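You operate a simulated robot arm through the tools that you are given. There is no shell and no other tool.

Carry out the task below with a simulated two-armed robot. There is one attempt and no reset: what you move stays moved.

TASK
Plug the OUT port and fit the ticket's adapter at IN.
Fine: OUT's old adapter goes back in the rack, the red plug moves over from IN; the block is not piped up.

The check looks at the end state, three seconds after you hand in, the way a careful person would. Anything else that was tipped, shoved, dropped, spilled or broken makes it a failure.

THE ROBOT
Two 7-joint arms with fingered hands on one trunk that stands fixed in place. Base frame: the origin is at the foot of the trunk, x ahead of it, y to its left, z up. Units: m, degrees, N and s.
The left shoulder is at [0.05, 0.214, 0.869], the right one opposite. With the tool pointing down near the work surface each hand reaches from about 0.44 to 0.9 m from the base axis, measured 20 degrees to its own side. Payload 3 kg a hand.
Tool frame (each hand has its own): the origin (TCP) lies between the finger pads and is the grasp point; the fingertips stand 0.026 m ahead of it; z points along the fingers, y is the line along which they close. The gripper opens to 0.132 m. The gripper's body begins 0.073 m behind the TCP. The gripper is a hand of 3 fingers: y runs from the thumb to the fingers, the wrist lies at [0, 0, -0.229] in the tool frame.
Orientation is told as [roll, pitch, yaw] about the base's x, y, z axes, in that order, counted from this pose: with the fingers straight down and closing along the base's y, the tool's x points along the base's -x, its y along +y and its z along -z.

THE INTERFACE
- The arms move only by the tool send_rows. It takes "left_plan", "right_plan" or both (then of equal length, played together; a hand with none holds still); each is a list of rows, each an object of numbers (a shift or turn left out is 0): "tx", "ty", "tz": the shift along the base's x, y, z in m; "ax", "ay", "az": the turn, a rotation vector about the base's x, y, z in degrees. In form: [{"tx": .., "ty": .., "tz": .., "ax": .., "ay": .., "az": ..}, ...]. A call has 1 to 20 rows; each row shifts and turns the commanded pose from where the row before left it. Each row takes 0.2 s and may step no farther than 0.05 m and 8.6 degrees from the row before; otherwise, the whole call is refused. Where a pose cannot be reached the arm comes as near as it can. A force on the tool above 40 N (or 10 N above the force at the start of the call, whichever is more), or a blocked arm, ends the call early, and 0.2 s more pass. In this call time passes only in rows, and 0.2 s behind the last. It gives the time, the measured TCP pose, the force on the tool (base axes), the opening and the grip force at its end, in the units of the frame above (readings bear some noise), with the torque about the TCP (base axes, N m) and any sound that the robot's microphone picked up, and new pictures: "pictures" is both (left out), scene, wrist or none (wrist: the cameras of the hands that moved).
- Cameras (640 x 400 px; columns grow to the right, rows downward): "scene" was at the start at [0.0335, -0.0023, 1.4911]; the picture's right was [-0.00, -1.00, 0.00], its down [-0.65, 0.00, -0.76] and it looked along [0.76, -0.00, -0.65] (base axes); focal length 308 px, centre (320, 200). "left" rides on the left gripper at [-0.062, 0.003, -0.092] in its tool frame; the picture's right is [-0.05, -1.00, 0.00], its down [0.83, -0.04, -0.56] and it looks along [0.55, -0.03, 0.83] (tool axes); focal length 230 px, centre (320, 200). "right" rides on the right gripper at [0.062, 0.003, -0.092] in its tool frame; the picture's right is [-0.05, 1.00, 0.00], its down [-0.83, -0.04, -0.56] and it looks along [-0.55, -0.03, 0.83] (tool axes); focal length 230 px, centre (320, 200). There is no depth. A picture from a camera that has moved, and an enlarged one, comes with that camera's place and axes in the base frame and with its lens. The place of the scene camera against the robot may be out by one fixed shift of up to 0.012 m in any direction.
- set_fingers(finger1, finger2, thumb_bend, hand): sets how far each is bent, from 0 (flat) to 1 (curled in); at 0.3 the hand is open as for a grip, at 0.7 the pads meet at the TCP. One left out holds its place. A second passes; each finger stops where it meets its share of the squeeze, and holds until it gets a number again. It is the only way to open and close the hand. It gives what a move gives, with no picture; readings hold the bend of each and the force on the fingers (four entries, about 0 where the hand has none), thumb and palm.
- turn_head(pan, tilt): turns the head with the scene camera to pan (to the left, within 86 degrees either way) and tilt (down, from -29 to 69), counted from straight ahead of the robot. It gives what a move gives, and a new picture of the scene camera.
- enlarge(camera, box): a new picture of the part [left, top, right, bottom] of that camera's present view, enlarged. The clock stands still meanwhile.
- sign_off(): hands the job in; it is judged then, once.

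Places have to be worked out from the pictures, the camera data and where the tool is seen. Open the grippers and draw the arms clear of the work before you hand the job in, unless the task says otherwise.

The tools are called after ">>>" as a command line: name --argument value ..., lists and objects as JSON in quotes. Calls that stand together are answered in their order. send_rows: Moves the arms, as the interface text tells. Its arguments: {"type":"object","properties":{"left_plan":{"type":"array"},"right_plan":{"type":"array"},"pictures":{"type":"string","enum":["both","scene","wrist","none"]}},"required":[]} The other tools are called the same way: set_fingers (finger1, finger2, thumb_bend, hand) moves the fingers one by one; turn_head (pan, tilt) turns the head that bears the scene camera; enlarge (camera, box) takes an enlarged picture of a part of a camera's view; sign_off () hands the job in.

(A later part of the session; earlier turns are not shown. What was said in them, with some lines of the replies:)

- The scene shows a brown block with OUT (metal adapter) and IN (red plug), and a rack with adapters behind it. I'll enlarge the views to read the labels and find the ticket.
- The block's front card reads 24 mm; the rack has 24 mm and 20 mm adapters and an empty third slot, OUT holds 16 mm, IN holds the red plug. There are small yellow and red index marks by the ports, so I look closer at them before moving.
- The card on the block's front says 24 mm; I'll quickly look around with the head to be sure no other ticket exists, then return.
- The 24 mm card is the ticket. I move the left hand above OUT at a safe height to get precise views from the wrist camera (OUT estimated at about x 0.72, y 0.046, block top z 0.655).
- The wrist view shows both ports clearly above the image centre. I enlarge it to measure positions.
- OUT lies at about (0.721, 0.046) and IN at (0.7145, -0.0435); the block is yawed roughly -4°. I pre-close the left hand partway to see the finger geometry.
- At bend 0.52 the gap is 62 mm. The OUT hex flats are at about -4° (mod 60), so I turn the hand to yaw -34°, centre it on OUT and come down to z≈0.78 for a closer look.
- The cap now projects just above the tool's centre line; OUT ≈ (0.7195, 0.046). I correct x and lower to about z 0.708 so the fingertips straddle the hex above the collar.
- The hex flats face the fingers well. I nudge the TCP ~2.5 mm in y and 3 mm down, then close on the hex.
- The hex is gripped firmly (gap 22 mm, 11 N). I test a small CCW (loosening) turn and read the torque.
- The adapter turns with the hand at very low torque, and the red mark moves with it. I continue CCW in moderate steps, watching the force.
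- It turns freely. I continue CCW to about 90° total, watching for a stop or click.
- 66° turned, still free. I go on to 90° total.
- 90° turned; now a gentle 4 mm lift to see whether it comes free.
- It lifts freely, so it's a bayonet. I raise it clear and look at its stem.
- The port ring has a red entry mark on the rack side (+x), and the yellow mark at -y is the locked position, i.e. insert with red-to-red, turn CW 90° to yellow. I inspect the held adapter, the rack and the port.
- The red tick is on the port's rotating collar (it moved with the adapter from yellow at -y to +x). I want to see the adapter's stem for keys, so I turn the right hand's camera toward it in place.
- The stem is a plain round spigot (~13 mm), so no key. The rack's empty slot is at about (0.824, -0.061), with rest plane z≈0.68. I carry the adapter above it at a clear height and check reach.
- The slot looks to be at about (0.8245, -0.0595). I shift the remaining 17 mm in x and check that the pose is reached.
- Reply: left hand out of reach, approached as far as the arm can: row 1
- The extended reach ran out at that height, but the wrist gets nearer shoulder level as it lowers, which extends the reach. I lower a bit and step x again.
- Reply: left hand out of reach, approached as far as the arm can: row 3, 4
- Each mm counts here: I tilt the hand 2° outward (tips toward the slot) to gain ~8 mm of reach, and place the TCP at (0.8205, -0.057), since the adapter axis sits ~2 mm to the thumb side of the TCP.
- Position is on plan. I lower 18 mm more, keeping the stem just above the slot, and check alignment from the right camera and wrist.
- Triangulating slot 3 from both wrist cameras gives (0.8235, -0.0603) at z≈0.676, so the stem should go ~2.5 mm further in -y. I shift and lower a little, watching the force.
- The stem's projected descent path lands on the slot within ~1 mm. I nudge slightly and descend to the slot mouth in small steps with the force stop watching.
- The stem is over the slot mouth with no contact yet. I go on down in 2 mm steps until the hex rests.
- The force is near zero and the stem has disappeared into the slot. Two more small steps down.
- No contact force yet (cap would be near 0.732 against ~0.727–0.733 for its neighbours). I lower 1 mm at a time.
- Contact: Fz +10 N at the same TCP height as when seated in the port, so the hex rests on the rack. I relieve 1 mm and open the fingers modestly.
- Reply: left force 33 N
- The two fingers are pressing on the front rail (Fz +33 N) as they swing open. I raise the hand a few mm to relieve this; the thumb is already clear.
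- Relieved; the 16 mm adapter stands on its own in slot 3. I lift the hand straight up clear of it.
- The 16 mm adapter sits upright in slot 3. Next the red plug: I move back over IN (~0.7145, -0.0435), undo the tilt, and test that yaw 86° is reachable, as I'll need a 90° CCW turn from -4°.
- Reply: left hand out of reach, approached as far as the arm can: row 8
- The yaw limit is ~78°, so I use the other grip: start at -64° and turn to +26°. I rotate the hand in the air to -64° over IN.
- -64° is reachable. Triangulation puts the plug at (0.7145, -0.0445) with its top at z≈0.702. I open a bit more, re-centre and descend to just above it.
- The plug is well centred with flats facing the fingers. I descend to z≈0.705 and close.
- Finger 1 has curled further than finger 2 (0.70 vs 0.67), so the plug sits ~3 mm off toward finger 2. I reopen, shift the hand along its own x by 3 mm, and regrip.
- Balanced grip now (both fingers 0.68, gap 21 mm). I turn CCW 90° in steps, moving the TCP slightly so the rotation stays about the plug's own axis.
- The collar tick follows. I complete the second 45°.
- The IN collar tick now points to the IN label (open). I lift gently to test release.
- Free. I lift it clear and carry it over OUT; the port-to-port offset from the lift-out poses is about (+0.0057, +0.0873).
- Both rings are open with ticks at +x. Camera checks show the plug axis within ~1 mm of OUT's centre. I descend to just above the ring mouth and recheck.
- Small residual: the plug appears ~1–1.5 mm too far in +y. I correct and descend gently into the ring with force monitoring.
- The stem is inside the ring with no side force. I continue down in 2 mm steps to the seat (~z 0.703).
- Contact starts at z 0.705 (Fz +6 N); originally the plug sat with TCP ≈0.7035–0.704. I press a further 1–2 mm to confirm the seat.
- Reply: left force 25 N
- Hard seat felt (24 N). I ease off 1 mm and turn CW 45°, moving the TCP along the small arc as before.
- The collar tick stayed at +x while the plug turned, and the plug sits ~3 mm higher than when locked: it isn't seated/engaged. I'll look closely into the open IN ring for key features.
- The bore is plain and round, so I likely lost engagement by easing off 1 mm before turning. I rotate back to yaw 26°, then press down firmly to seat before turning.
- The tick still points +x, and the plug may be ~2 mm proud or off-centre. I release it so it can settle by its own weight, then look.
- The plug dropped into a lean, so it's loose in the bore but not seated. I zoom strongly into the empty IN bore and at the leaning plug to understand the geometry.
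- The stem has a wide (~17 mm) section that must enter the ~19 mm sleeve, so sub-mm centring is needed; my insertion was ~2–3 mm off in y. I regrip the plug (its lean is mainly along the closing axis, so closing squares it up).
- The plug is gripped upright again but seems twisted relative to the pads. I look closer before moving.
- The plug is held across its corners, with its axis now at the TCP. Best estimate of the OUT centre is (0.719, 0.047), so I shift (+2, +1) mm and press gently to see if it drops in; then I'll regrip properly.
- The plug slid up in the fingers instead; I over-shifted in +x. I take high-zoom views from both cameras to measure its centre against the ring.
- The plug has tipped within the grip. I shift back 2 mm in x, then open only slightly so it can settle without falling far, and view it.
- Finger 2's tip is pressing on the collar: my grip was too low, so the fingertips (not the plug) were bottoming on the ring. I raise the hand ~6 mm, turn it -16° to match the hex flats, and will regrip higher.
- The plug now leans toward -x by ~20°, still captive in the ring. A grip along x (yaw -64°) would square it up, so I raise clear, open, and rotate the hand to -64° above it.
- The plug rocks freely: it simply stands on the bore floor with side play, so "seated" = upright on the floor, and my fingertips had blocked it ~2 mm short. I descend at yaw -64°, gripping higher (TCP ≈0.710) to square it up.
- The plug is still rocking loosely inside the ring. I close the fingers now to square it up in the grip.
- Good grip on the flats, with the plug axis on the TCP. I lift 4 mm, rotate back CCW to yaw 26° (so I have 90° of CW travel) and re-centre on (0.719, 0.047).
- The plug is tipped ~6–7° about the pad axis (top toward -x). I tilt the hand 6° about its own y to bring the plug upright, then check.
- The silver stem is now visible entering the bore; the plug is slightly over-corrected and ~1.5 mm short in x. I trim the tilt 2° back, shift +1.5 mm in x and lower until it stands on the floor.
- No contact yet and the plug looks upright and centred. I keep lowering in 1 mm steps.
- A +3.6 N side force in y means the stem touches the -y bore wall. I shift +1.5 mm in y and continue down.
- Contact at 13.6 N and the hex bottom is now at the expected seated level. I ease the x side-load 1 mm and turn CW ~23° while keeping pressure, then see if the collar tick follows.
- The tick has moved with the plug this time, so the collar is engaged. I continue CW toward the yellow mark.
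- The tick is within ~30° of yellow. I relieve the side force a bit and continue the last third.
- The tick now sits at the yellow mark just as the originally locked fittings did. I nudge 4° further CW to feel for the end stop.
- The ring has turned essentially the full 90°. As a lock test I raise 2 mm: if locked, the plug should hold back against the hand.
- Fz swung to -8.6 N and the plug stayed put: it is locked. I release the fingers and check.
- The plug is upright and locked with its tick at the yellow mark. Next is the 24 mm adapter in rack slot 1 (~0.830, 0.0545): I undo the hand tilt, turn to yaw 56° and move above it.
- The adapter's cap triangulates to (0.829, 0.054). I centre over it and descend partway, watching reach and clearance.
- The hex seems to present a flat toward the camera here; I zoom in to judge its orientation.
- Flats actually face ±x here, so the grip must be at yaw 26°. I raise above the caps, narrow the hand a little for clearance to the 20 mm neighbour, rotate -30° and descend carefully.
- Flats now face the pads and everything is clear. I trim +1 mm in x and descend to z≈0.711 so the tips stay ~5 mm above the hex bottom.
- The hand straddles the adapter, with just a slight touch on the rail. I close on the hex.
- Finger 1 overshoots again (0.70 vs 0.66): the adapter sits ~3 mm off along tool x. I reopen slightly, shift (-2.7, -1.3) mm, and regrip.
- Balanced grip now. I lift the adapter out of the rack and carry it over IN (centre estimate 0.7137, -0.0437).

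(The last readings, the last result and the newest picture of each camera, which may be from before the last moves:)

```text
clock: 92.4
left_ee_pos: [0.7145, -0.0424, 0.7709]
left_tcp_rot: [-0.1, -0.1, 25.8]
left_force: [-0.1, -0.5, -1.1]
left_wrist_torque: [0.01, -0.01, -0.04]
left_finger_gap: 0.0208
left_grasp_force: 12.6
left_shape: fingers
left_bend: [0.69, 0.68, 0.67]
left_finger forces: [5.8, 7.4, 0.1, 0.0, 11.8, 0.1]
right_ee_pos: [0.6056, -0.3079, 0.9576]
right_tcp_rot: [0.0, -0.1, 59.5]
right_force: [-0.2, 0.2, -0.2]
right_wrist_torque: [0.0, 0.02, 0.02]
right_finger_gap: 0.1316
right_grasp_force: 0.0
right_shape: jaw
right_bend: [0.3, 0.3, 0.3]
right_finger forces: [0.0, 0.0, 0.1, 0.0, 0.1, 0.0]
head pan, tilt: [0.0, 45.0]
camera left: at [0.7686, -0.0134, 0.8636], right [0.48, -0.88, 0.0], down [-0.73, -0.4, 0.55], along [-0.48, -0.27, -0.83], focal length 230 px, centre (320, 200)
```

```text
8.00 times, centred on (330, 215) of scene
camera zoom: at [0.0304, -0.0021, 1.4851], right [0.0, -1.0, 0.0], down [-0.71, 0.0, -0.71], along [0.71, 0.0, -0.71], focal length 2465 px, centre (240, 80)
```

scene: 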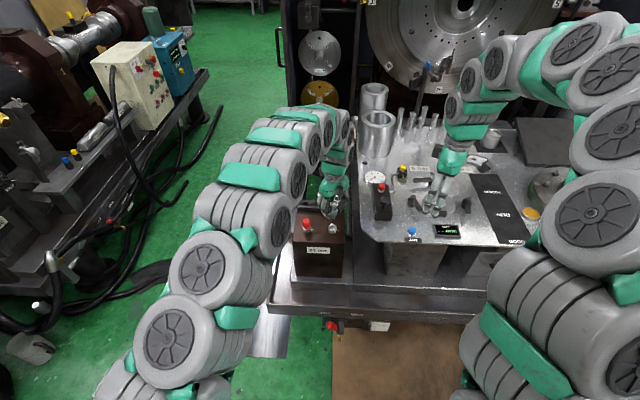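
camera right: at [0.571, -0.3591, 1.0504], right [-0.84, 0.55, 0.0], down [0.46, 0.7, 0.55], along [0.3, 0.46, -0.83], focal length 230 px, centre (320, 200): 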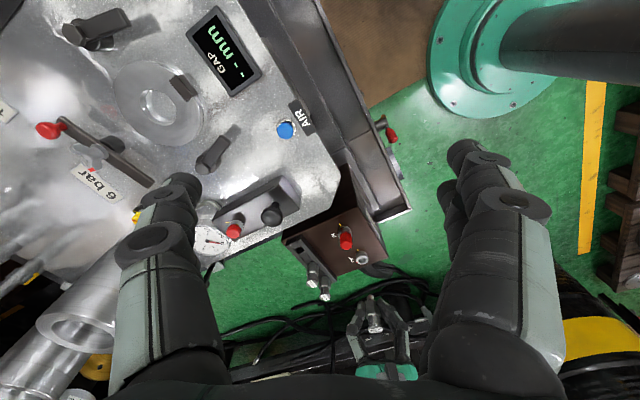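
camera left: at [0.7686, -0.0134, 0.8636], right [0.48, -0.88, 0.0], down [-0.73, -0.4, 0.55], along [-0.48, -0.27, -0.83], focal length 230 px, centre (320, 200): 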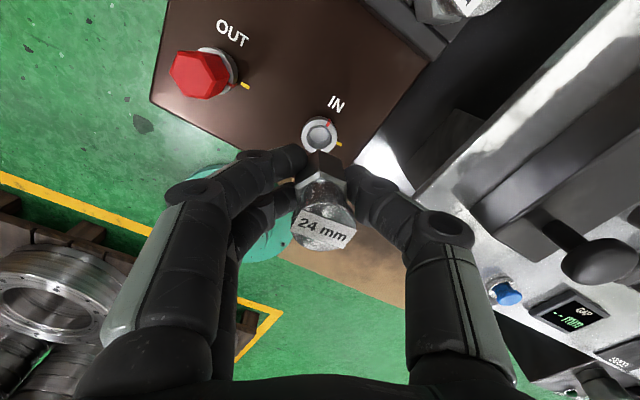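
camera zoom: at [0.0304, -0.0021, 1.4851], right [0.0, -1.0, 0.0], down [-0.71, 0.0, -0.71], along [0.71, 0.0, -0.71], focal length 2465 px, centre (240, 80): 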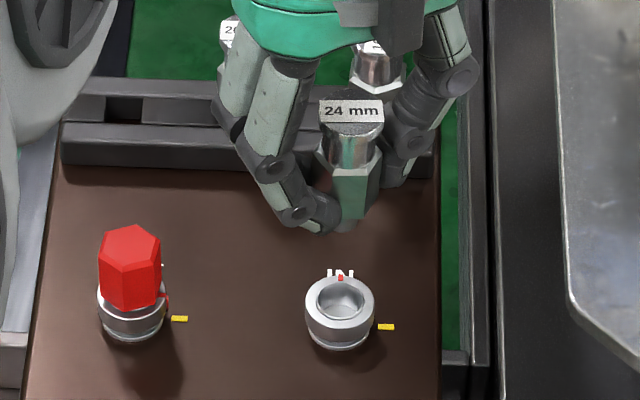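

Measured offsets from three views suggest shifting about (+0.7, +1.8) mm. I do that and descend to just above the seat.

>>> send_rows --left_plan '[{"tx": 0.0007, "ty": 0.0018}, {"tz": -0.025}, {"tz": -0.015}]' --pictures "none"

>>> enlarge --camera "left" --box '[240, 80, 400, 220]'

>>> enlarge --camera "right" --box '[330, 220, 370, 260]'

>>> enlarge --camera "scene" --box '[320, 200, 356, 236]'

```text
clock: 93.2
left_ee_pos: [0.7141, -0.0426, 0.7309]
left_tcp_rot: [-0.1, 0.0, 26.0]
left_force: [-0.2, 0.0, -0.4]
left_wrist_torque: [0.01, -0.02, 0.03]
left_finger_gap: 0.0208
left_grasp_force: 12.5
left_shape: fingers
left_bend: [0.69, 0.68, 0.67]
left_finger forces: [5.9, 7.4, 0.0, 0.0, 11.7, 0.0]
right_ee_pos: [0.6053, -0.3069, 0.9573]
right_tcp_rot: [-0.1, -0.1, 59.5]
right_force: [-0.3, 0.7, -0.3]
right_wrist_torque: [0.02, 0.02, 0.0]
right_finger_gap: 0.1319
right_grasp_force: 0.1
right_shape: jaw
right_bend: [0.3, 0.3, 0.3]
right_finger forces: [0.1, 0.0, 0.0, 0.1, 0.0, 0.1]
head pan, tilt: [0.0, 45.0]
```

```text
2.86 times, centred on (320, 150) of left
camera zoom: at [0.7682, -0.013, 0.8226], right [0.48, -0.88, 0.0], down [-0.73, -0.4, 0.55], along [-0.48, -0.27, -0.83], focal length 657 px, centre (320, 343)
```

zoom: 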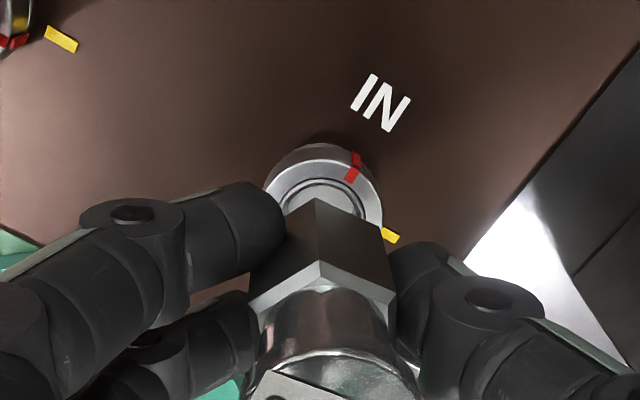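

```text
10.00 times, centred on (350, 240) of right
camera zoom: at [0.5709, -0.3589, 1.0502], right [-0.83, 0.55, 0.0], down [0.46, 0.69, 0.56], along [0.31, 0.46, -0.83], focal length 2301 px, centre (20, -200)
```

zoom: 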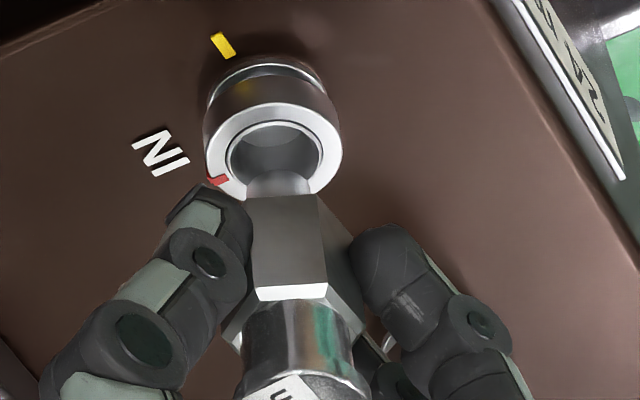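

```text
11.11 times, centred on (338, 218) of scene
camera zoom: at [0.0304, -0.0021, 1.4851], right [0.0, -1.0, 0.0], down [-0.71, 0.0, -0.71], along [0.71, 0.0, -0.71], focal length 3424 px, centre (120, 0)
```

zoom: 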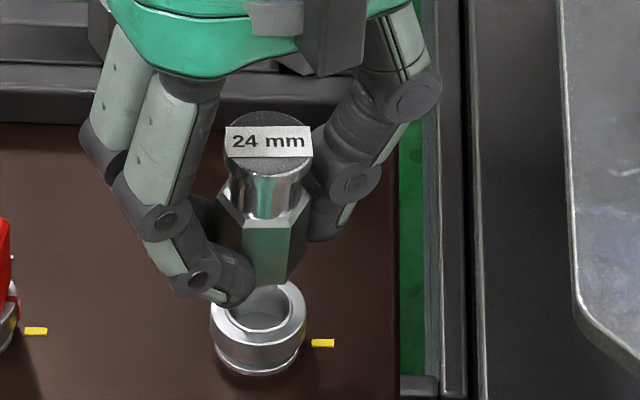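

Right-camera projection and the scene view both show the stem centred on the bore. I descend into the ring.

>>> send_rows --left_plan '[{"tz": -0.008}, {"tz": -0.005}, {"tz": -0.003}, {"tz": -0.002}]' --pictures "none"

>>> enlarge --camera "right" --box '[330, 220, 370, 260]'

>>> enlarge --camera "scene" --box '[320, 200, 356, 236]'

```text
clock: 94.2
left_ee_pos: [0.713, -0.0418, 0.7121]
left_tcp_rot: [-0.2, -0.1, 25.9]
left_force: [0.2, -0.3, -0.4]
left_wrist_torque: [-0.01, 0.04, -0.01]
left_finger_gap: 0.0207
left_grasp_force: 12.9
left_shape: fingers
left_bend: [0.69, 0.68, 0.67]
left_finger forces: [5.7, 7.7, 0.1, 0.1, 12.0, 0.0]
right_ee_pos: [0.6057, -0.3079, 0.9564]
right_tcp_rot: [0.0, 0.0, 59.5]
right_force: [1.2, 0.0, 0.4]
right_wrist_torque: [-0.01, 0.0, 0.0]
right_finger_gap: 0.1318
right_grasp_force: 0.0
right_shape: jaw
right_bend: [0.3, 0.3, 0.3]
right_finger forces: [0.1, 0.0, 0.1, 0.0, 0.0, 0.0]
head pan, tilt: [0.0, 45.0]
```

```text
10.00 times, centred on (350, 240) of right
camera zoom: at [0.5709, -0.3589, 1.0502], right [-0.83, 0.55, 0.0], down [0.46, 0.69, 0.56], along [0.31, 0.46, -0.83], focal length 2301 px, centre (20, -200)
```

zoom: 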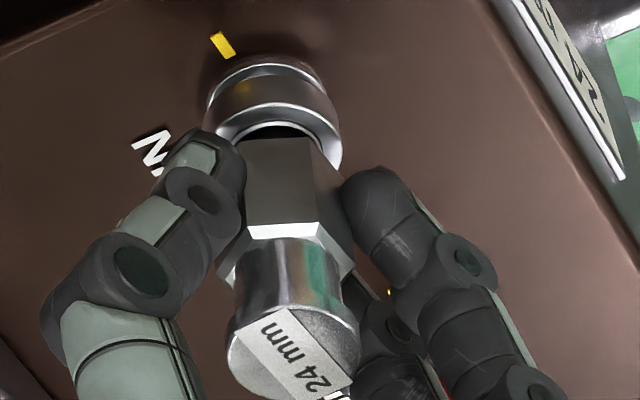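

```text
11.11 times, centred on (338, 218) of scene
camera zoom: at [0.0304, -0.0021, 1.4851], right [0.0, -1.0, 0.0], down [-0.71, 0.0, -0.71], along [0.71, 0.0, -0.71], focal length 3424 px, centre (120, 0)
```

zoom: 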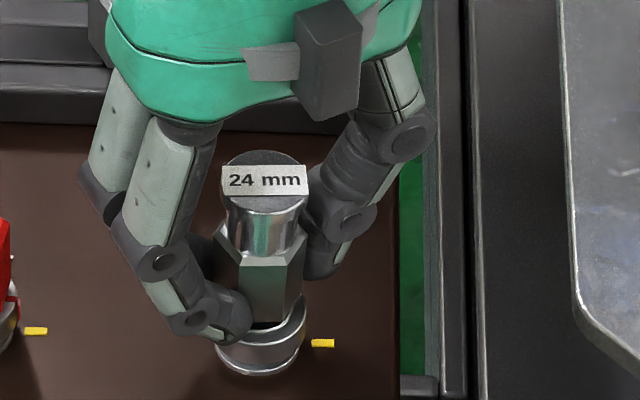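

Stem is in the bore without contact. I continue in 1 mm steps to the floor.

>>> send_rows --left_plan '[{"tz": -0.001}, {"tz": -0.001}, {"tz": -0.001}]' --pictures "none"

>>> enlarge --camera "right" --box '[330, 220, 370, 260]'

>>> enlarge --camera "scene" --box '[328, 210, 350, 236]'

```text
clock: 95.0
left_ee_pos: [0.7141, -0.0418, 0.7109]
left_tcp_rot: [-0.1, -0.1, 25.9]
left_force: [0.3, 0.6, 0.0]
left_wrist_torque: [-0.05, 0.01, 0.01]
left_finger_gap: 0.0203
left_grasp_force: 12.8
left_shape: fingers
left_bend: [0.69, 0.68, 0.67]
left_finger forces: [6.0, 7.8, 0.0, 0.1, 12.0, 0.1]
right_ee_pos: [0.6049, -0.3077, 0.9574]
right_tcp_rot: [0.0, 0.0, 59.5]
right_force: [0.2, -0.3, 0.2]
right_wrist_torque: [-0.01, 0.01, 0.0]
right_finger_gap: 0.1319
right_grasp_force: 0.1
right_shape: jaw
right_bend: [0.3, 0.3, 0.3]
right_finger forces: [0.0, 0.0, 0.0, 0.0, 0.0, 0.0]
head pan, tilt: [0.0, 45.0]
```

```text
10.00 times, centred on (350, 240) of right
camera zoom: at [0.5709, -0.3588, 1.0502], right [-0.83, 0.55, 0.0], down [0.46, 0.69, 0.56], along [0.31, 0.46, -0.83], focal length 2301 px, centre (20, -200)
```

zoom: 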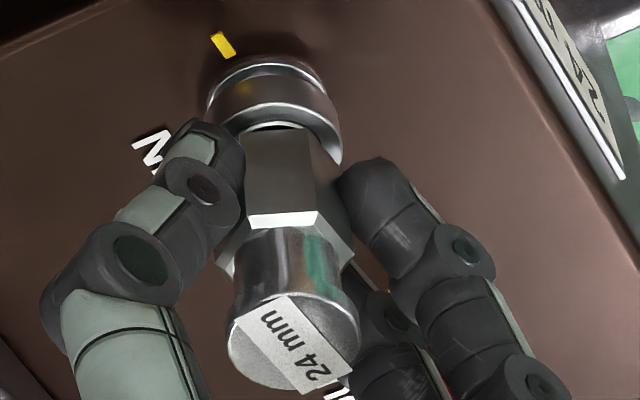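

```text
15.38 times, centred on (339, 223) of scene
camera zoom: at [0.0304, -0.0021, 1.4851], right [0.0, -1.0, 0.0], down [-0.71, 0.0, -0.71], along [0.71, 0.0, -0.71], focal length 4741 px, centre (28, -154)
```

zoom: 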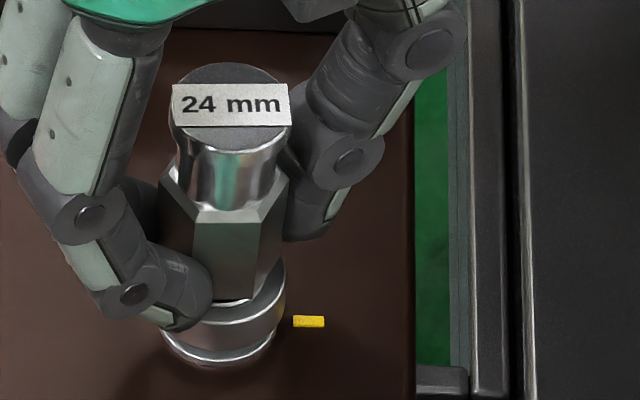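

No contact force yet; I continue 1 mm at a time.

>>> send_rows --left_plan '[{"tz": -0.001}, {"tz": -0.001}]' --pictures "none"

>>> enlarge --camera "right" --box '[330, 220, 370, 260]'

```text
clock: 95.6
left_ee_pos: [0.7137, -0.0422, 0.7074]
left_tcp_rot: [-0.2, 0.1, 26.0]
left_force: [-8.7, -5.7, 10.2]
left_wrist_torque: [-0.2, 0.17, -0.01]
left_finger_gap: 0.0198
left_grasp_force: 14.1
left_shape: fingers
left_bend: [0.69, 0.68, 0.67]
left_finger forces: [4.6, 9.8, 0.0, 0.0, 13.2, 0.1]
right_ee_pos: [0.6045, -0.3074, 0.9584]
right_tcp_rot: [-0.1, 0.0, 59.5]
right_force: [-0.3, 0.1, 0.3]
right_wrist_torque: [0.02, -0.01, -0.02]
right_finger_gap: 0.1318
right_grasp_force: 0.0
right_shape: jaw
right_bend: [0.3, 0.3, 0.3]
right_finger forces: [0.1, 0.0, 0.0, 0.0, 0.1, 0.0]
head pan, tilt: [0.0, 45.0]
```

```text
10.00 times, centred on (350, 240) of right
camera zoom: at [0.5706, -0.3591, 1.0503], right [-0.83, 0.55, 0.0], down [0.46, 0.69, 0.56], along [0.31, 0.46, -0.83], focal length 2301 px, centre (20, -200)
```

zoom: 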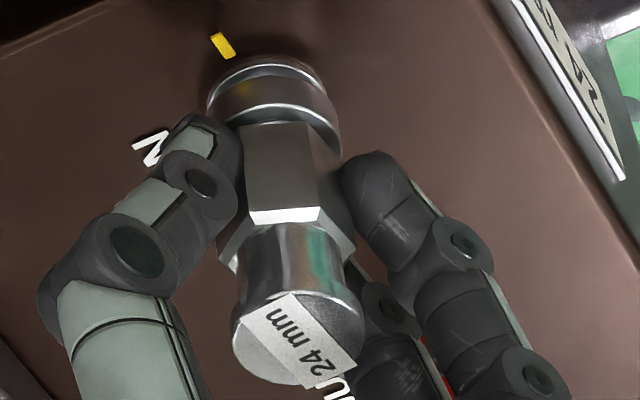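

Contact with some side load (-8.7, -5.7 N). I shift (-1.2, -0.8) mm to relieve it, then start turning CW.

>>> send_rows --left_plan '[{"tx": -0.0012, "ty": -0.0008}, {"tz": -0.0005}, {"az": -5.7}, {"az": -5.7}, {"az": -5.7}, {"az": -5.7}]' --pictures "none"

>>> enlarge --camera "left" --box '[240, 80, 400, 220]'

>>> enlarge --camera "right" --box '[330, 220, 370, 260]'

>>> enlarge --camera "scene" --box '[328, 210, 350, 236]'

```text
clock: 97.0
left_ee_pos: [0.7132, -0.0422, 0.7075]
left_tcp_rot: [0.0, 0.0, 3.1]
left_force: [2.3, -5.4, 10.6]
left_wrist_torque: [-0.28, -0.04, 0.02]
left_finger_gap: 0.0205
left_grasp_force: 14.9
left_shape: fingers
left_bend: [0.7, 0.69, 0.67]
left_finger forces: [6.6, 6.6, 0.1, 0.1, 16.1, 0.0]
right_ee_pos: [0.6057, -0.3075, 0.9576]
right_tcp_rot: [0.0, 0.0, 59.5]
right_force: [-0.9, 0.8, -0.3]
right_wrist_torque: [-0.02, -0.01, -0.03]
right_finger_gap: 0.1317
right_grasp_force: 0.1
right_shape: jaw
right_bend: [0.3, 0.3, 0.3]
right_finger forces: [0.1, 0.0, 0.0, 0.0, 0.0, 0.0]
head pan, tilt: [0.0, 45.0]
```

```text
2.86 times, centred on (320, 150) of left
camera zoom: at [0.7747, -0.0354, 0.8], right [0.1, -0.99, 0.0], down [-0.83, -0.09, 0.55], along [-0.55, -0.06, -0.83], focal length 657 px, centre (320, 343)
```

zoom: 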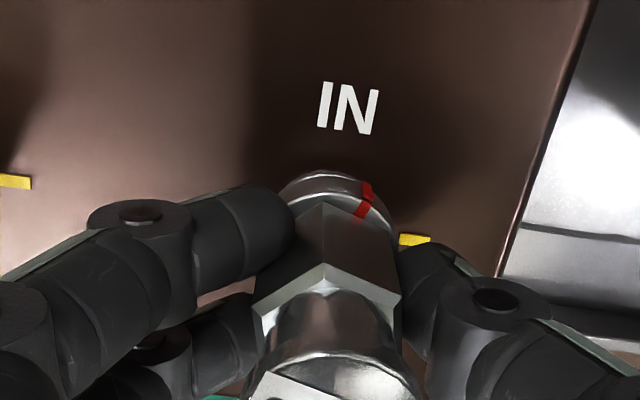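

```text
10.00 times, centred on (350, 240) of right
camera zoom: at [0.5708, -0.3589, 1.0502], right [-0.83, 0.55, 0.0], down [0.46, 0.69, 0.56], along [0.31, 0.46, -0.83], focal length 2301 px, centre (20, -200)
```

zoom: 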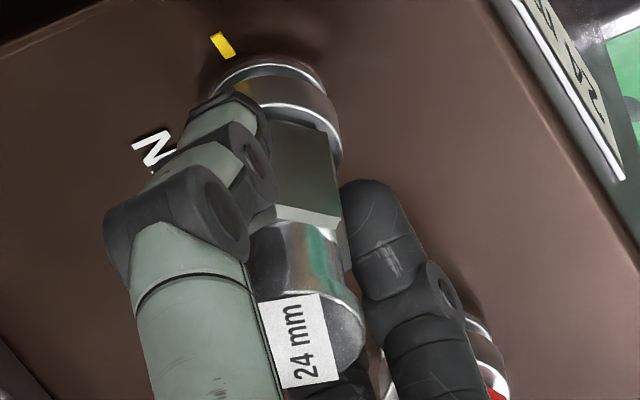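

```text
15.38 times, centred on (339, 223) of scene
camera zoom: at [0.0303, -0.0022, 1.4851], right [0.0, -1.0, 0.0], down [-0.71, 0.0, -0.71], along [0.71, 0.0, -0.71], focal length 4741 px, centre (28, -154)
```

zoom: 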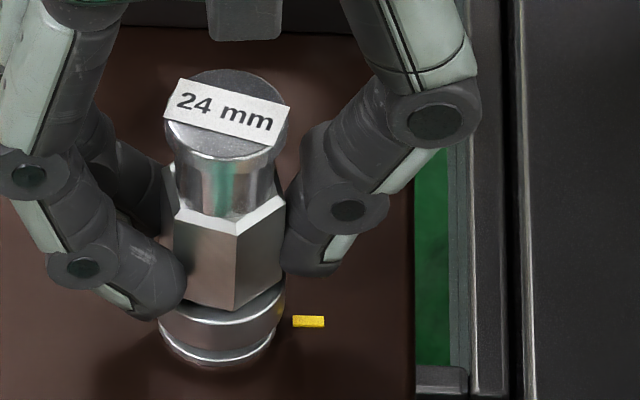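

The tick is following again (engaged). I continue CW.

>>> send_rows --left_plan '[{"az": -5.7}, {"az": -5.7}, {"az": -5.7, "ty": -0.0005}, {"az": -5.7}, {"az": -5.7}, {"az": -5.7}]' --pictures "none"

>>> enlarge --camera "left" --box '[240, 80, 400, 220]'

>>> enlarge --camera "scene" --box '[328, 210, 350, 236]'

```text
clock: 98.4
left_ee_pos: [0.7129, -0.0426, 0.7082]
left_tcp_rot: [0.0, -0.2, -31.1]
left_force: [7.3, -1.6, 8.0]
left_wrist_torque: [-0.06, -0.12, 0.03]
left_finger_gap: 0.0204
left_grasp_force: 15.2
left_shape: fingers
left_bend: [0.7, 0.69, 0.68]
left_finger forces: [9.2, 8.5, 0.1, 0.0, 12.7, 0.0]
right_ee_pos: [0.6055, -0.3077, 0.9563]
right_tcp_rot: [0.0, 0.0, 59.6]
right_force: [-0.6, 0.4, -0.7]
right_wrist_torque: [0.01, -0.02, -0.01]
right_finger_gap: 0.1318
right_grasp_force: 0.0
right_shape: jaw
right_bend: [0.3, 0.3, 0.3]
right_finger forces: [0.0, 0.0, 0.0, 0.1, 0.0, 0.1]
head pan, tilt: [0.0, 45.0]
```

```text
2.86 times, centred on (320, 150) of left
camera zoom: at [0.7679, -0.0721, 0.8], right [-0.47, -0.88, 0.0], down [-0.73, 0.39, 0.55], along [-0.49, 0.26, -0.83], focal length 657 px, centre (320, 343)
```

zoom: 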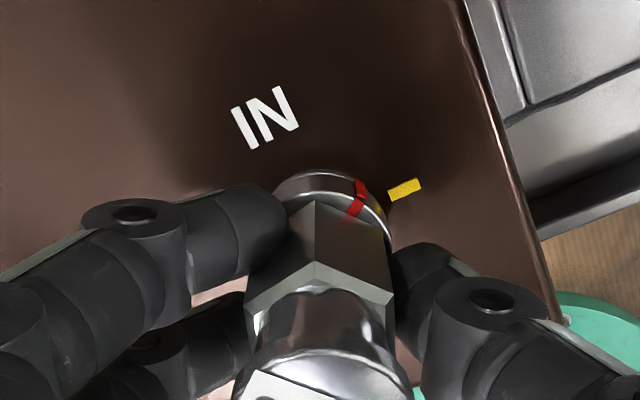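

```text
15.38 times, centred on (339, 223) of scene
camera zoom: at [0.0304, -0.0021, 1.4851], right [0.0, -1.0, 0.0], down [-0.71, 0.0, -0.71], along [0.71, 0.0, -0.71], focal length 4741 px, centre (28, -154)
```

zoom: 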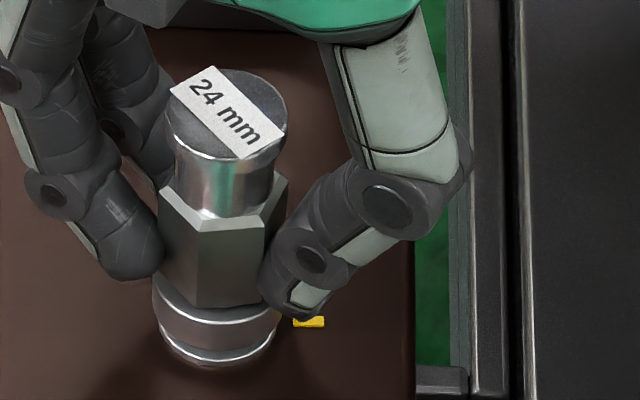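

Following well. I finish the turn to about -64°.

>>> send_rows --left_plan '[{"az": -5.7, "tx": 0.0005}, {"az": -5.7}, {"az": -5.7}, {"az": -5.7}, {"az": -5.7}, {"az": -4.4}]' --pictures "none"

>>> enlarge --camera "left" --box '[240, 80, 400, 220]'

>>> enlarge --camera "right" --box '[334, 224, 358, 246]'

>>> enlarge --camera "scene" --box '[328, 210, 350, 236]'

```text
clock: 99.8
left_ee_pos: [0.7142, -0.0435, 0.7078]
left_tcp_rot: [-0.1, 0.0, -64.2]
left_force: [2.8, -2.3, 3.5]
left_wrist_torque: [-0.02, 0.01, 0.03]
left_finger_gap: 0.0201
left_grasp_force: 14.4
left_shape: fingers
left_bend: [0.7, 0.69, 0.68]
left_finger forces: [7.5, 8.8, 0.0, 0.1, 11.9, 0.0]
right_ee_pos: [0.6052, -0.3061, 0.9569]
right_tcp_rot: [0.0, 0.0, 59.4]
right_force: [-0.2, 0.2, 0.7]
right_wrist_torque: [0.01, 0.02, 0.0]
right_finger_gap: 0.1322
right_grasp_force: 0.0
right_shape: jaw
right_bend: [0.3, 0.3, 0.3]
right_finger forces: [0.0, 0.1, 0.0, 0.0, 0.1, 0.0]
head pan, tilt: [0.0, 45.0]
```

```text
2.86 times, centred on (320, 150) of left
camera zoom: at [0.7436, -0.0973, 0.8003], right [-0.88, -0.48, 0.0], down [-0.4, 0.73, 0.55], along [-0.27, 0.48, -0.83], focal length 657 px, centre (320, 343)
```

zoom: 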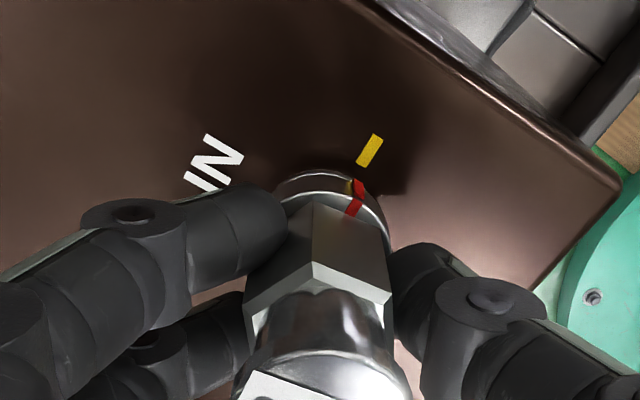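

```text
16.00 times, centred on (346, 235) of right
camera zoom: at [0.571, -0.3588, 1.0502], right [-0.83, 0.55, 0.0], down [0.46, 0.69, 0.56], along [0.31, 0.46, -0.83], focal length 3681 px, centre (-96, -360)
```

zoom: 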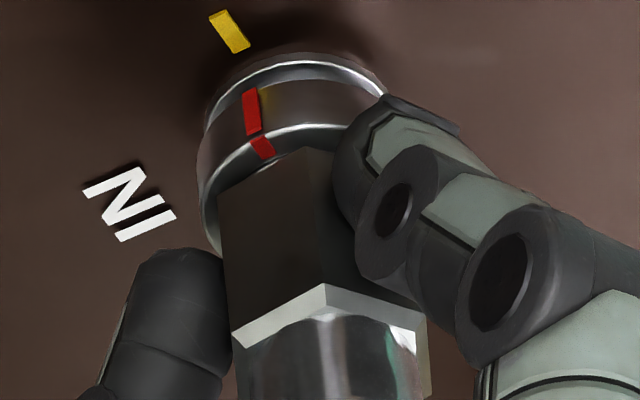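

```text
15.38 times, centred on (339, 223) of scene
camera zoom: at [0.0304, -0.0021, 1.4851], right [0.0, -1.0, 0.0], down [-0.71, 0.0, -0.71], along [0.71, 0.0, -0.71], focal length 4741 px, centre (28, -154)
```

zoom: 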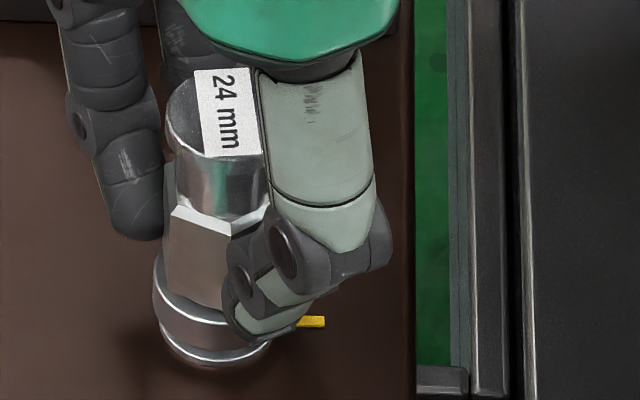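

By comparison with the originally locked mark, IN is ~3° short. I nudge 3° more, then do the lift test.

>>> send_rows --left_plan '[{"az": -1.7}, {"az": -1.7}]' --pictures "none"

>>> enlarge --camera "right" --box '[334, 224, 358, 246]'

>>> send_rows --left_plan '[{"tz": 0.001}, {"tz": 0.001}]' --pictures "none"

>>> enlarge --camera "right" --box '[334, 224, 358, 246]'

```text
clock: 100.4
left_ee_pos: [0.7135, -0.0429, 0.7073]
left_tcp_rot: [-0.1, -0.2, -67.4]
left_force: [1.2, -1.7, 5.6]
left_wrist_torque: [-0.03, 0.04, 0.06]
left_finger_gap: 0.0203
left_grasp_force: 13.7
left_shape: fingers
left_bend: [0.7, 0.69, 0.68]
left_finger forces: [6.9, 8.4, 0.1, 0.0, 12.9, 0.0]
right_ee_pos: [0.6061, -0.3062, 0.958]
right_tcp_rot: [0.1, 0.0, 59.5]
right_force: [0.3, 0.4, 0.6]
right_wrist_torque: [-0.01, 0.01, 0.03]
right_finger_gap: 0.1316
right_grasp_force: 0.1
right_shape: jaw
right_bend: [0.3, 0.3, 0.3]
right_finger forces: [0.0, 0.0, 0.0, 0.0, 0.0, 0.0]
head pan, tilt: [0.0, 45.0]
```

```text
16.00 times, centred on (346, 235) of right
camera zoom: at [0.5708, -0.3589, 1.0503], right [-0.83, 0.55, 0.0], down [0.46, 0.69, 0.56], along [0.31, 0.46, -0.83], focal length 3681 px, centre (-96, -360)
```

zoom: 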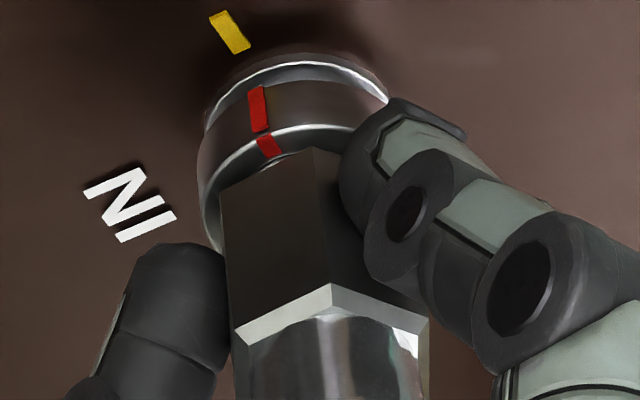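

```text
clock: 101.0
left_ee_pos: [0.7142, -0.0424, 0.709]
left_tcp_rot: [-0.1, -0.1, -67.4]
left_force: [3.9, -4.8, -6.8]
left_wrist_torque: [-0.09, -0.03, 0.08]
left_finger_gap: 0.0204
left_grasp_force: 12.5
left_shape: fingers
left_bend: [0.69, 0.68, 0.67]
left_finger forces: [7.6, 7.2, 0.0, 0.0, 10.7, 0.0]
right_ee_pos: [0.6046, -0.3063, 0.9575]
right_tcp_rot: [0.0, -0.1, 59.5]
right_force: [-0.6, 0.6, -0.1]
right_wrist_torque: [0.01, -0.01, -0.02]
right_finger_gap: 0.1321
right_grasp_force: 0.1
right_shape: jaw
right_bend: [0.3, 0.3, 0.3]
right_finger forces: [0.0, 0.0, 0.0, 0.1, 0.0, 0.0]
head pan, tilt: [0.0, 45.0]
```

```text
16.00 times, centred on (346, 235) of right
camera zoom: at [0.571, -0.359, 1.0501], right [-0.83, 0.55, 0.0], down [0.46, 0.69, 0.55], along [0.31, 0.46, -0.83], focal length 3681 px, centre (-96, -360)
```

zoom: 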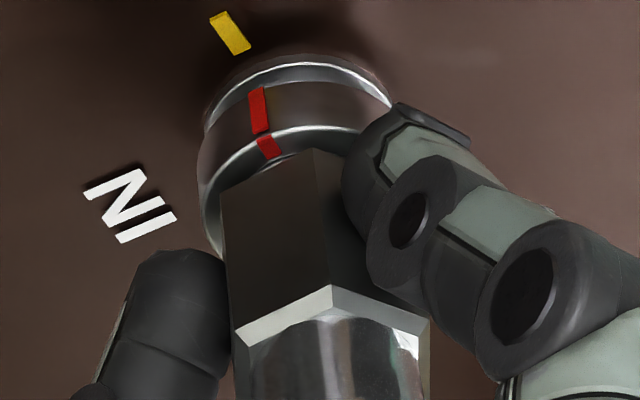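

The tick matches the original lock position exactly and the adapter resists a pull (Fz -6.8 N): locked. I open the hand and lift clear.

>>> set_fingers --hand "left" --finger1 0.53 --finger2 0.53 --thumb_bend 0.53

>>> send_rows --left_plan '[{"tz": 0.005}, {"tz": 0.015}, {"tz": 0.03}, {"tz": 0.04}, {"tz": 0.04}, {"tz": 0.04}]' --pictures "both"

>>> enlarge --camera "scene" --box '[290, 180, 360, 240]'

>>> enlarge --camera "right" --box '[280, 210, 390, 300]'

```text
clock: 102.0
left_ee_pos: [0.7147, -0.0429, 0.7101]
left_tcp_rot: [0.0, -0.1, -67.4]
left_force: [0.2, 0.3, -0.8]
left_wrist_torque: [-0.01, -0.02, -0.03]
left_finger_gap: 0.0571
left_grasp_force: 0.1
left_shape: fingers
left_bend: [0.53, 0.53, 0.53]
left_finger forces: [0.1, 0.0, 0.0, 0.1, 0.1, 0.1]
right_ee_pos: [0.6047, -0.3064, 0.9571]
right_tcp_rot: [-0.1, 0.0, 59.4]
right_force: [0.4, 0.0, -0.7]
right_wrist_torque: [0.01, 0.01, 0.01]
right_finger_gap: 0.1319
right_grasp_force: 0.0
right_shape: jaw
right_bend: [0.3, 0.3, 0.3]
right_finger forces: [0.1, 0.0, 0.0, 0.0, 0.0, 0.0]
head pan, tilt: [0.0, 45.0]
```

```text
clock: 103.4
left_ee_pos: [0.7118, -0.0419, 0.8792]
left_tcp_rot: [-0.1, 0.1, -67.4]
left_force: [0.0, -0.7, 0.7]
left_wrist_torque: [-0.01, 0.0, 0.03]
left_finger_gap: 0.0574
left_grasp_force: 0.0
left_shape: fingers
left_bend: [0.53, 0.53, 0.53]
left_finger forces: [0.0, 0.0, 0.1, 0.0, 0.1, 0.0]
right_ee_pos: [0.6052, -0.3065, 0.9574]
right_tcp_rot: [0.0, 0.0, 59.5]
right_force: [-0.6, -0.1, -0.4]
right_wrist_torque: [-0.06, 0.0, -0.04]
right_finger_gap: 0.1318
right_grasp_force: 0.0
right_shape: jaw
right_bend: [0.3, 0.3, 0.3]
right_finger forces: [0.0, 0.1, 0.0, 0.1, 0.0, 0.0]
head pan, tilt: [0.0, 45.0]
camera left: at [0.739, -0.0981, 0.971], right [-0.9, -0.43, 0.0], down [-0.36, 0.75, 0.55], along [-0.24, 0.5, -0.83], focal length 230 px, centre (320, 200)
```

scene: 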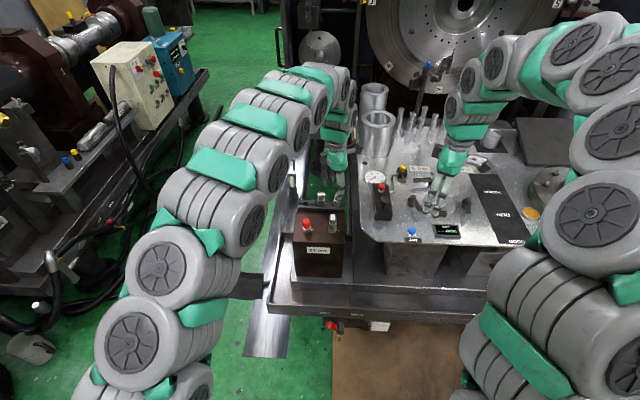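
left: 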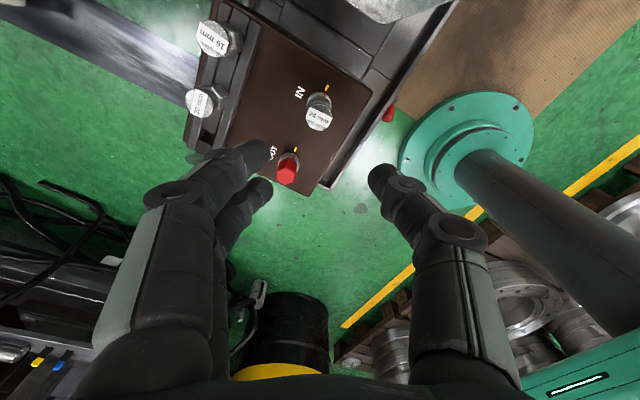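

```text
6.67 times, centred on (325, 210) of scene
camera zoom: at [0.0304, -0.0021, 1.4851], right [0.0, -1.0, 0.0], down [-0.71, 0.0, -0.71], along [0.71, 0.0, -0.71], focal length 2054 px, centre (287, 133)
```

zoom: 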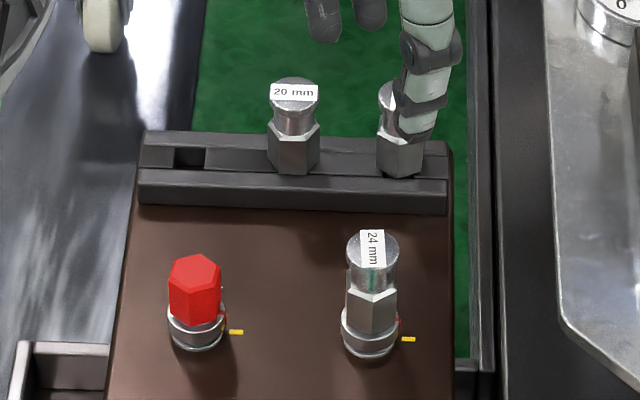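

```text
4.44 times, centred on (335, 255) of right
camera zoom: at [0.5708, -0.3588, 1.0502], right [-0.83, 0.55, 0.0], down [0.46, 0.69, 0.55], along [0.31, 0.46, -0.83], focal length 1022 px, centre (253, -44)
```

zoom: 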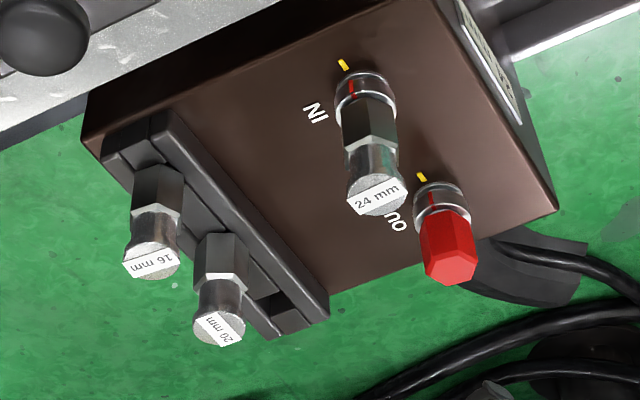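

Everything is in place: 24 mm locked in IN, red plug locked in OUT, 16 mm in the rack, 20 mm untouched. I draw the left arm back to its start region, return the right hand's yaw, and open the gripper.

>>> send_rows --left_plan '[{"tz": 0.04}, {"tz": 0.04, "az": 8}, {"ty": 0.045, "az": 8}, {"ty": 0.045, "az": 8}, {"ty": 0.045, "az": 8}, {"ty": 0.045, "az": 8}, {"ty": 0.045, "az": 8}, {"ty": 0.03, "az": 8}, {"az": 8}, {"az": 3}]' --right_plan '[{"az": 0}, {"az": -8.5}, {"az": -8.5}, {"az": -8.5}, {"az": -8.5}, {"az": -8.5}, {"az": -8.5}, {"az": -8.5}, {"az": 0}, {"az": 0}]' --pictures "scene"

>>> set_fingers --hand "left" --finger1 0.3 --finger2 0.3 --thumb_bend 0.3

>>> enlarge --camera "scene" --box '[290, 180, 360, 240]'

>>> enlarge --camera "left" --box '[380, 0, 580, 140]'

```text
clock: 105.6
left_ee_pos: [0.7141, 0.2131, 0.9603]
left_tcp_rot: [0.0, -0.1, -0.3]
left_force: [0.6, -0.4, 0.1]
left_wrist_torque: [-0.01, 0.02, 0.01]
left_finger_gap: 0.0572
left_grasp_force: 0.1
left_shape: fingers
left_bend: [0.53, 0.53, 0.53]
left_finger forces: [0.1, 0.0, 0.0, 0.0, 0.0, 0.0]
right_ee_pos: [0.6055, -0.3063, 0.9565]
right_tcp_rot: [0.1, 0.0, -0.1]
right_force: [-0.7, 0.3, -0.1]
right_wrist_torque: [0.01, 0.02, 0.0]
right_finger_gap: 0.132
right_grasp_force: 0.0
right_shape: jaw
right_bend: [0.3, 0.3, 0.3]
right_finger forces: [0.0, 0.0, 0.0, 0.0, 0.0, 0.0]
head pan, tilt: [0.0, 45.0]
```

scene: 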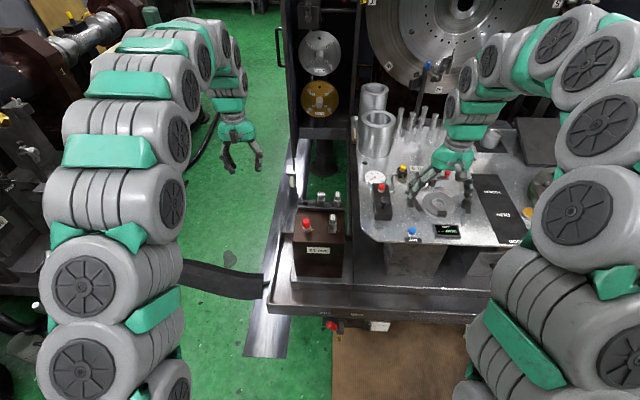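

```text
clock: 106.6
left_ee_pos: [0.7147, 0.2135, 0.9601]
left_tcp_rot: [-0.1, -0.1, -0.4]
left_force: [0.2, -0.2, 0.1]
left_wrist_torque: [-0.02, -0.01, 0.0]
left_finger_gap: 0.1338
left_grasp_force: 0.0
left_shape: fingers
left_bend: [0.3, 0.3, 0.3]
left_finger forces: [0.1, 0.0, 0.1, 0.0, 0.1, 0.0]
right_ee_pos: [0.6054, -0.307, 0.957]
right_tcp_rot: [0.0, -0.1, 0.0]
right_force: [-0.3, -0.5, 0.4]
right_wrist_torque: [0.0, -0.01, 0.03]
right_finger_gap: 0.1321
right_grasp_force: 0.0
right_shape: jaw
right_bend: [0.3, 0.3, 0.3]
right_finger forces: [0.1, 0.0, 0.0, 0.0, 0.0, 0.0]
head pan, tilt: [0.0, 45.0]
```

```text
6.67 times, centred on (325, 210) of scene
camera zoom: at [0.0304, -0.0021, 1.4851], right [0.0, -1.0, 0.0], down [-0.71, 0.0, -0.71], along [0.71, 0.0, -0.71], focal length 2054 px, centre (287, 133)
```

zoom: 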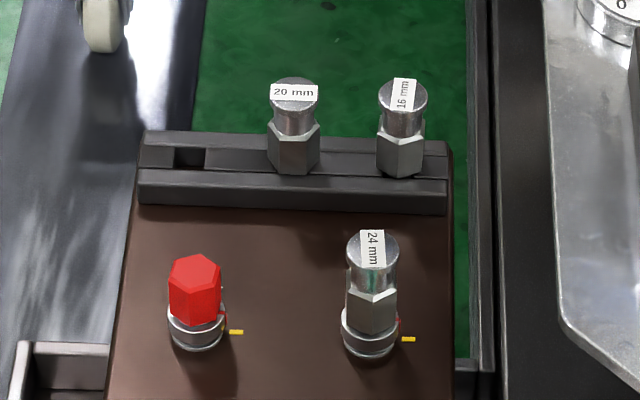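

```text
2.86 times, centred on (480, 70) of left
camera zoom: at [0.7757, 0.215, 1.0525], right [0.04, -1.0, 0.0], down [-0.83, -0.04, 0.55], along [-0.55, -0.03, -0.83], focal length 657 px, centre (-137, 571)
```

zoom: 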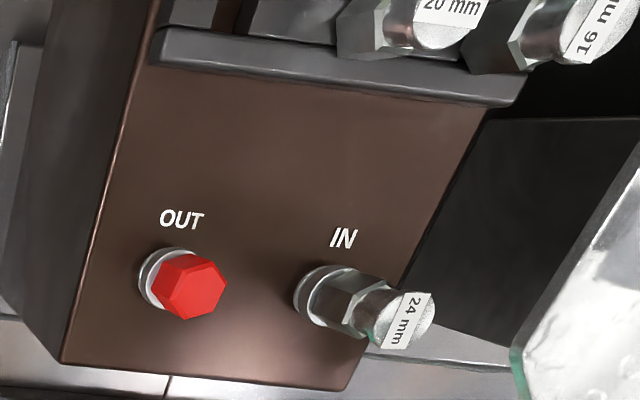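

All pieces are seated and upright, both lock ticks sit at yellow, both arms are clear and the grippers are open. I hand the job in.

>>> sign_off

```text
The job is handed in.
```

The swap is done and handed in; the check's verdict isn't back yet.

- **IN:** the 24 mm adapter, matching the card on the front of the block, is locked in with its red tick at the yellow mark.
- **OUT:** the red plug from IN is locked in with its tick at the yellow mark. I gave both this and the IN adapter a light pull, and neither moved.
- **Rack:** the old 16 mm adapter sits upright in the slot that was empty. The 20 mm adapter was not touched, and the slot the 24 mm came from is now empty.

The plug took several tries. On the first tries my fingertips rested on the OUT collar, so the plug didn't seat and sat loose in the port, leaning, until I regripped it higher. My fingers also pressed on the front rail of the rack, up to about 33 N, while I was setting down the 16 mm adapter. In the final pictures nothing looked shifted or damaged.

Both arms are clear of the work and the grippers are open.
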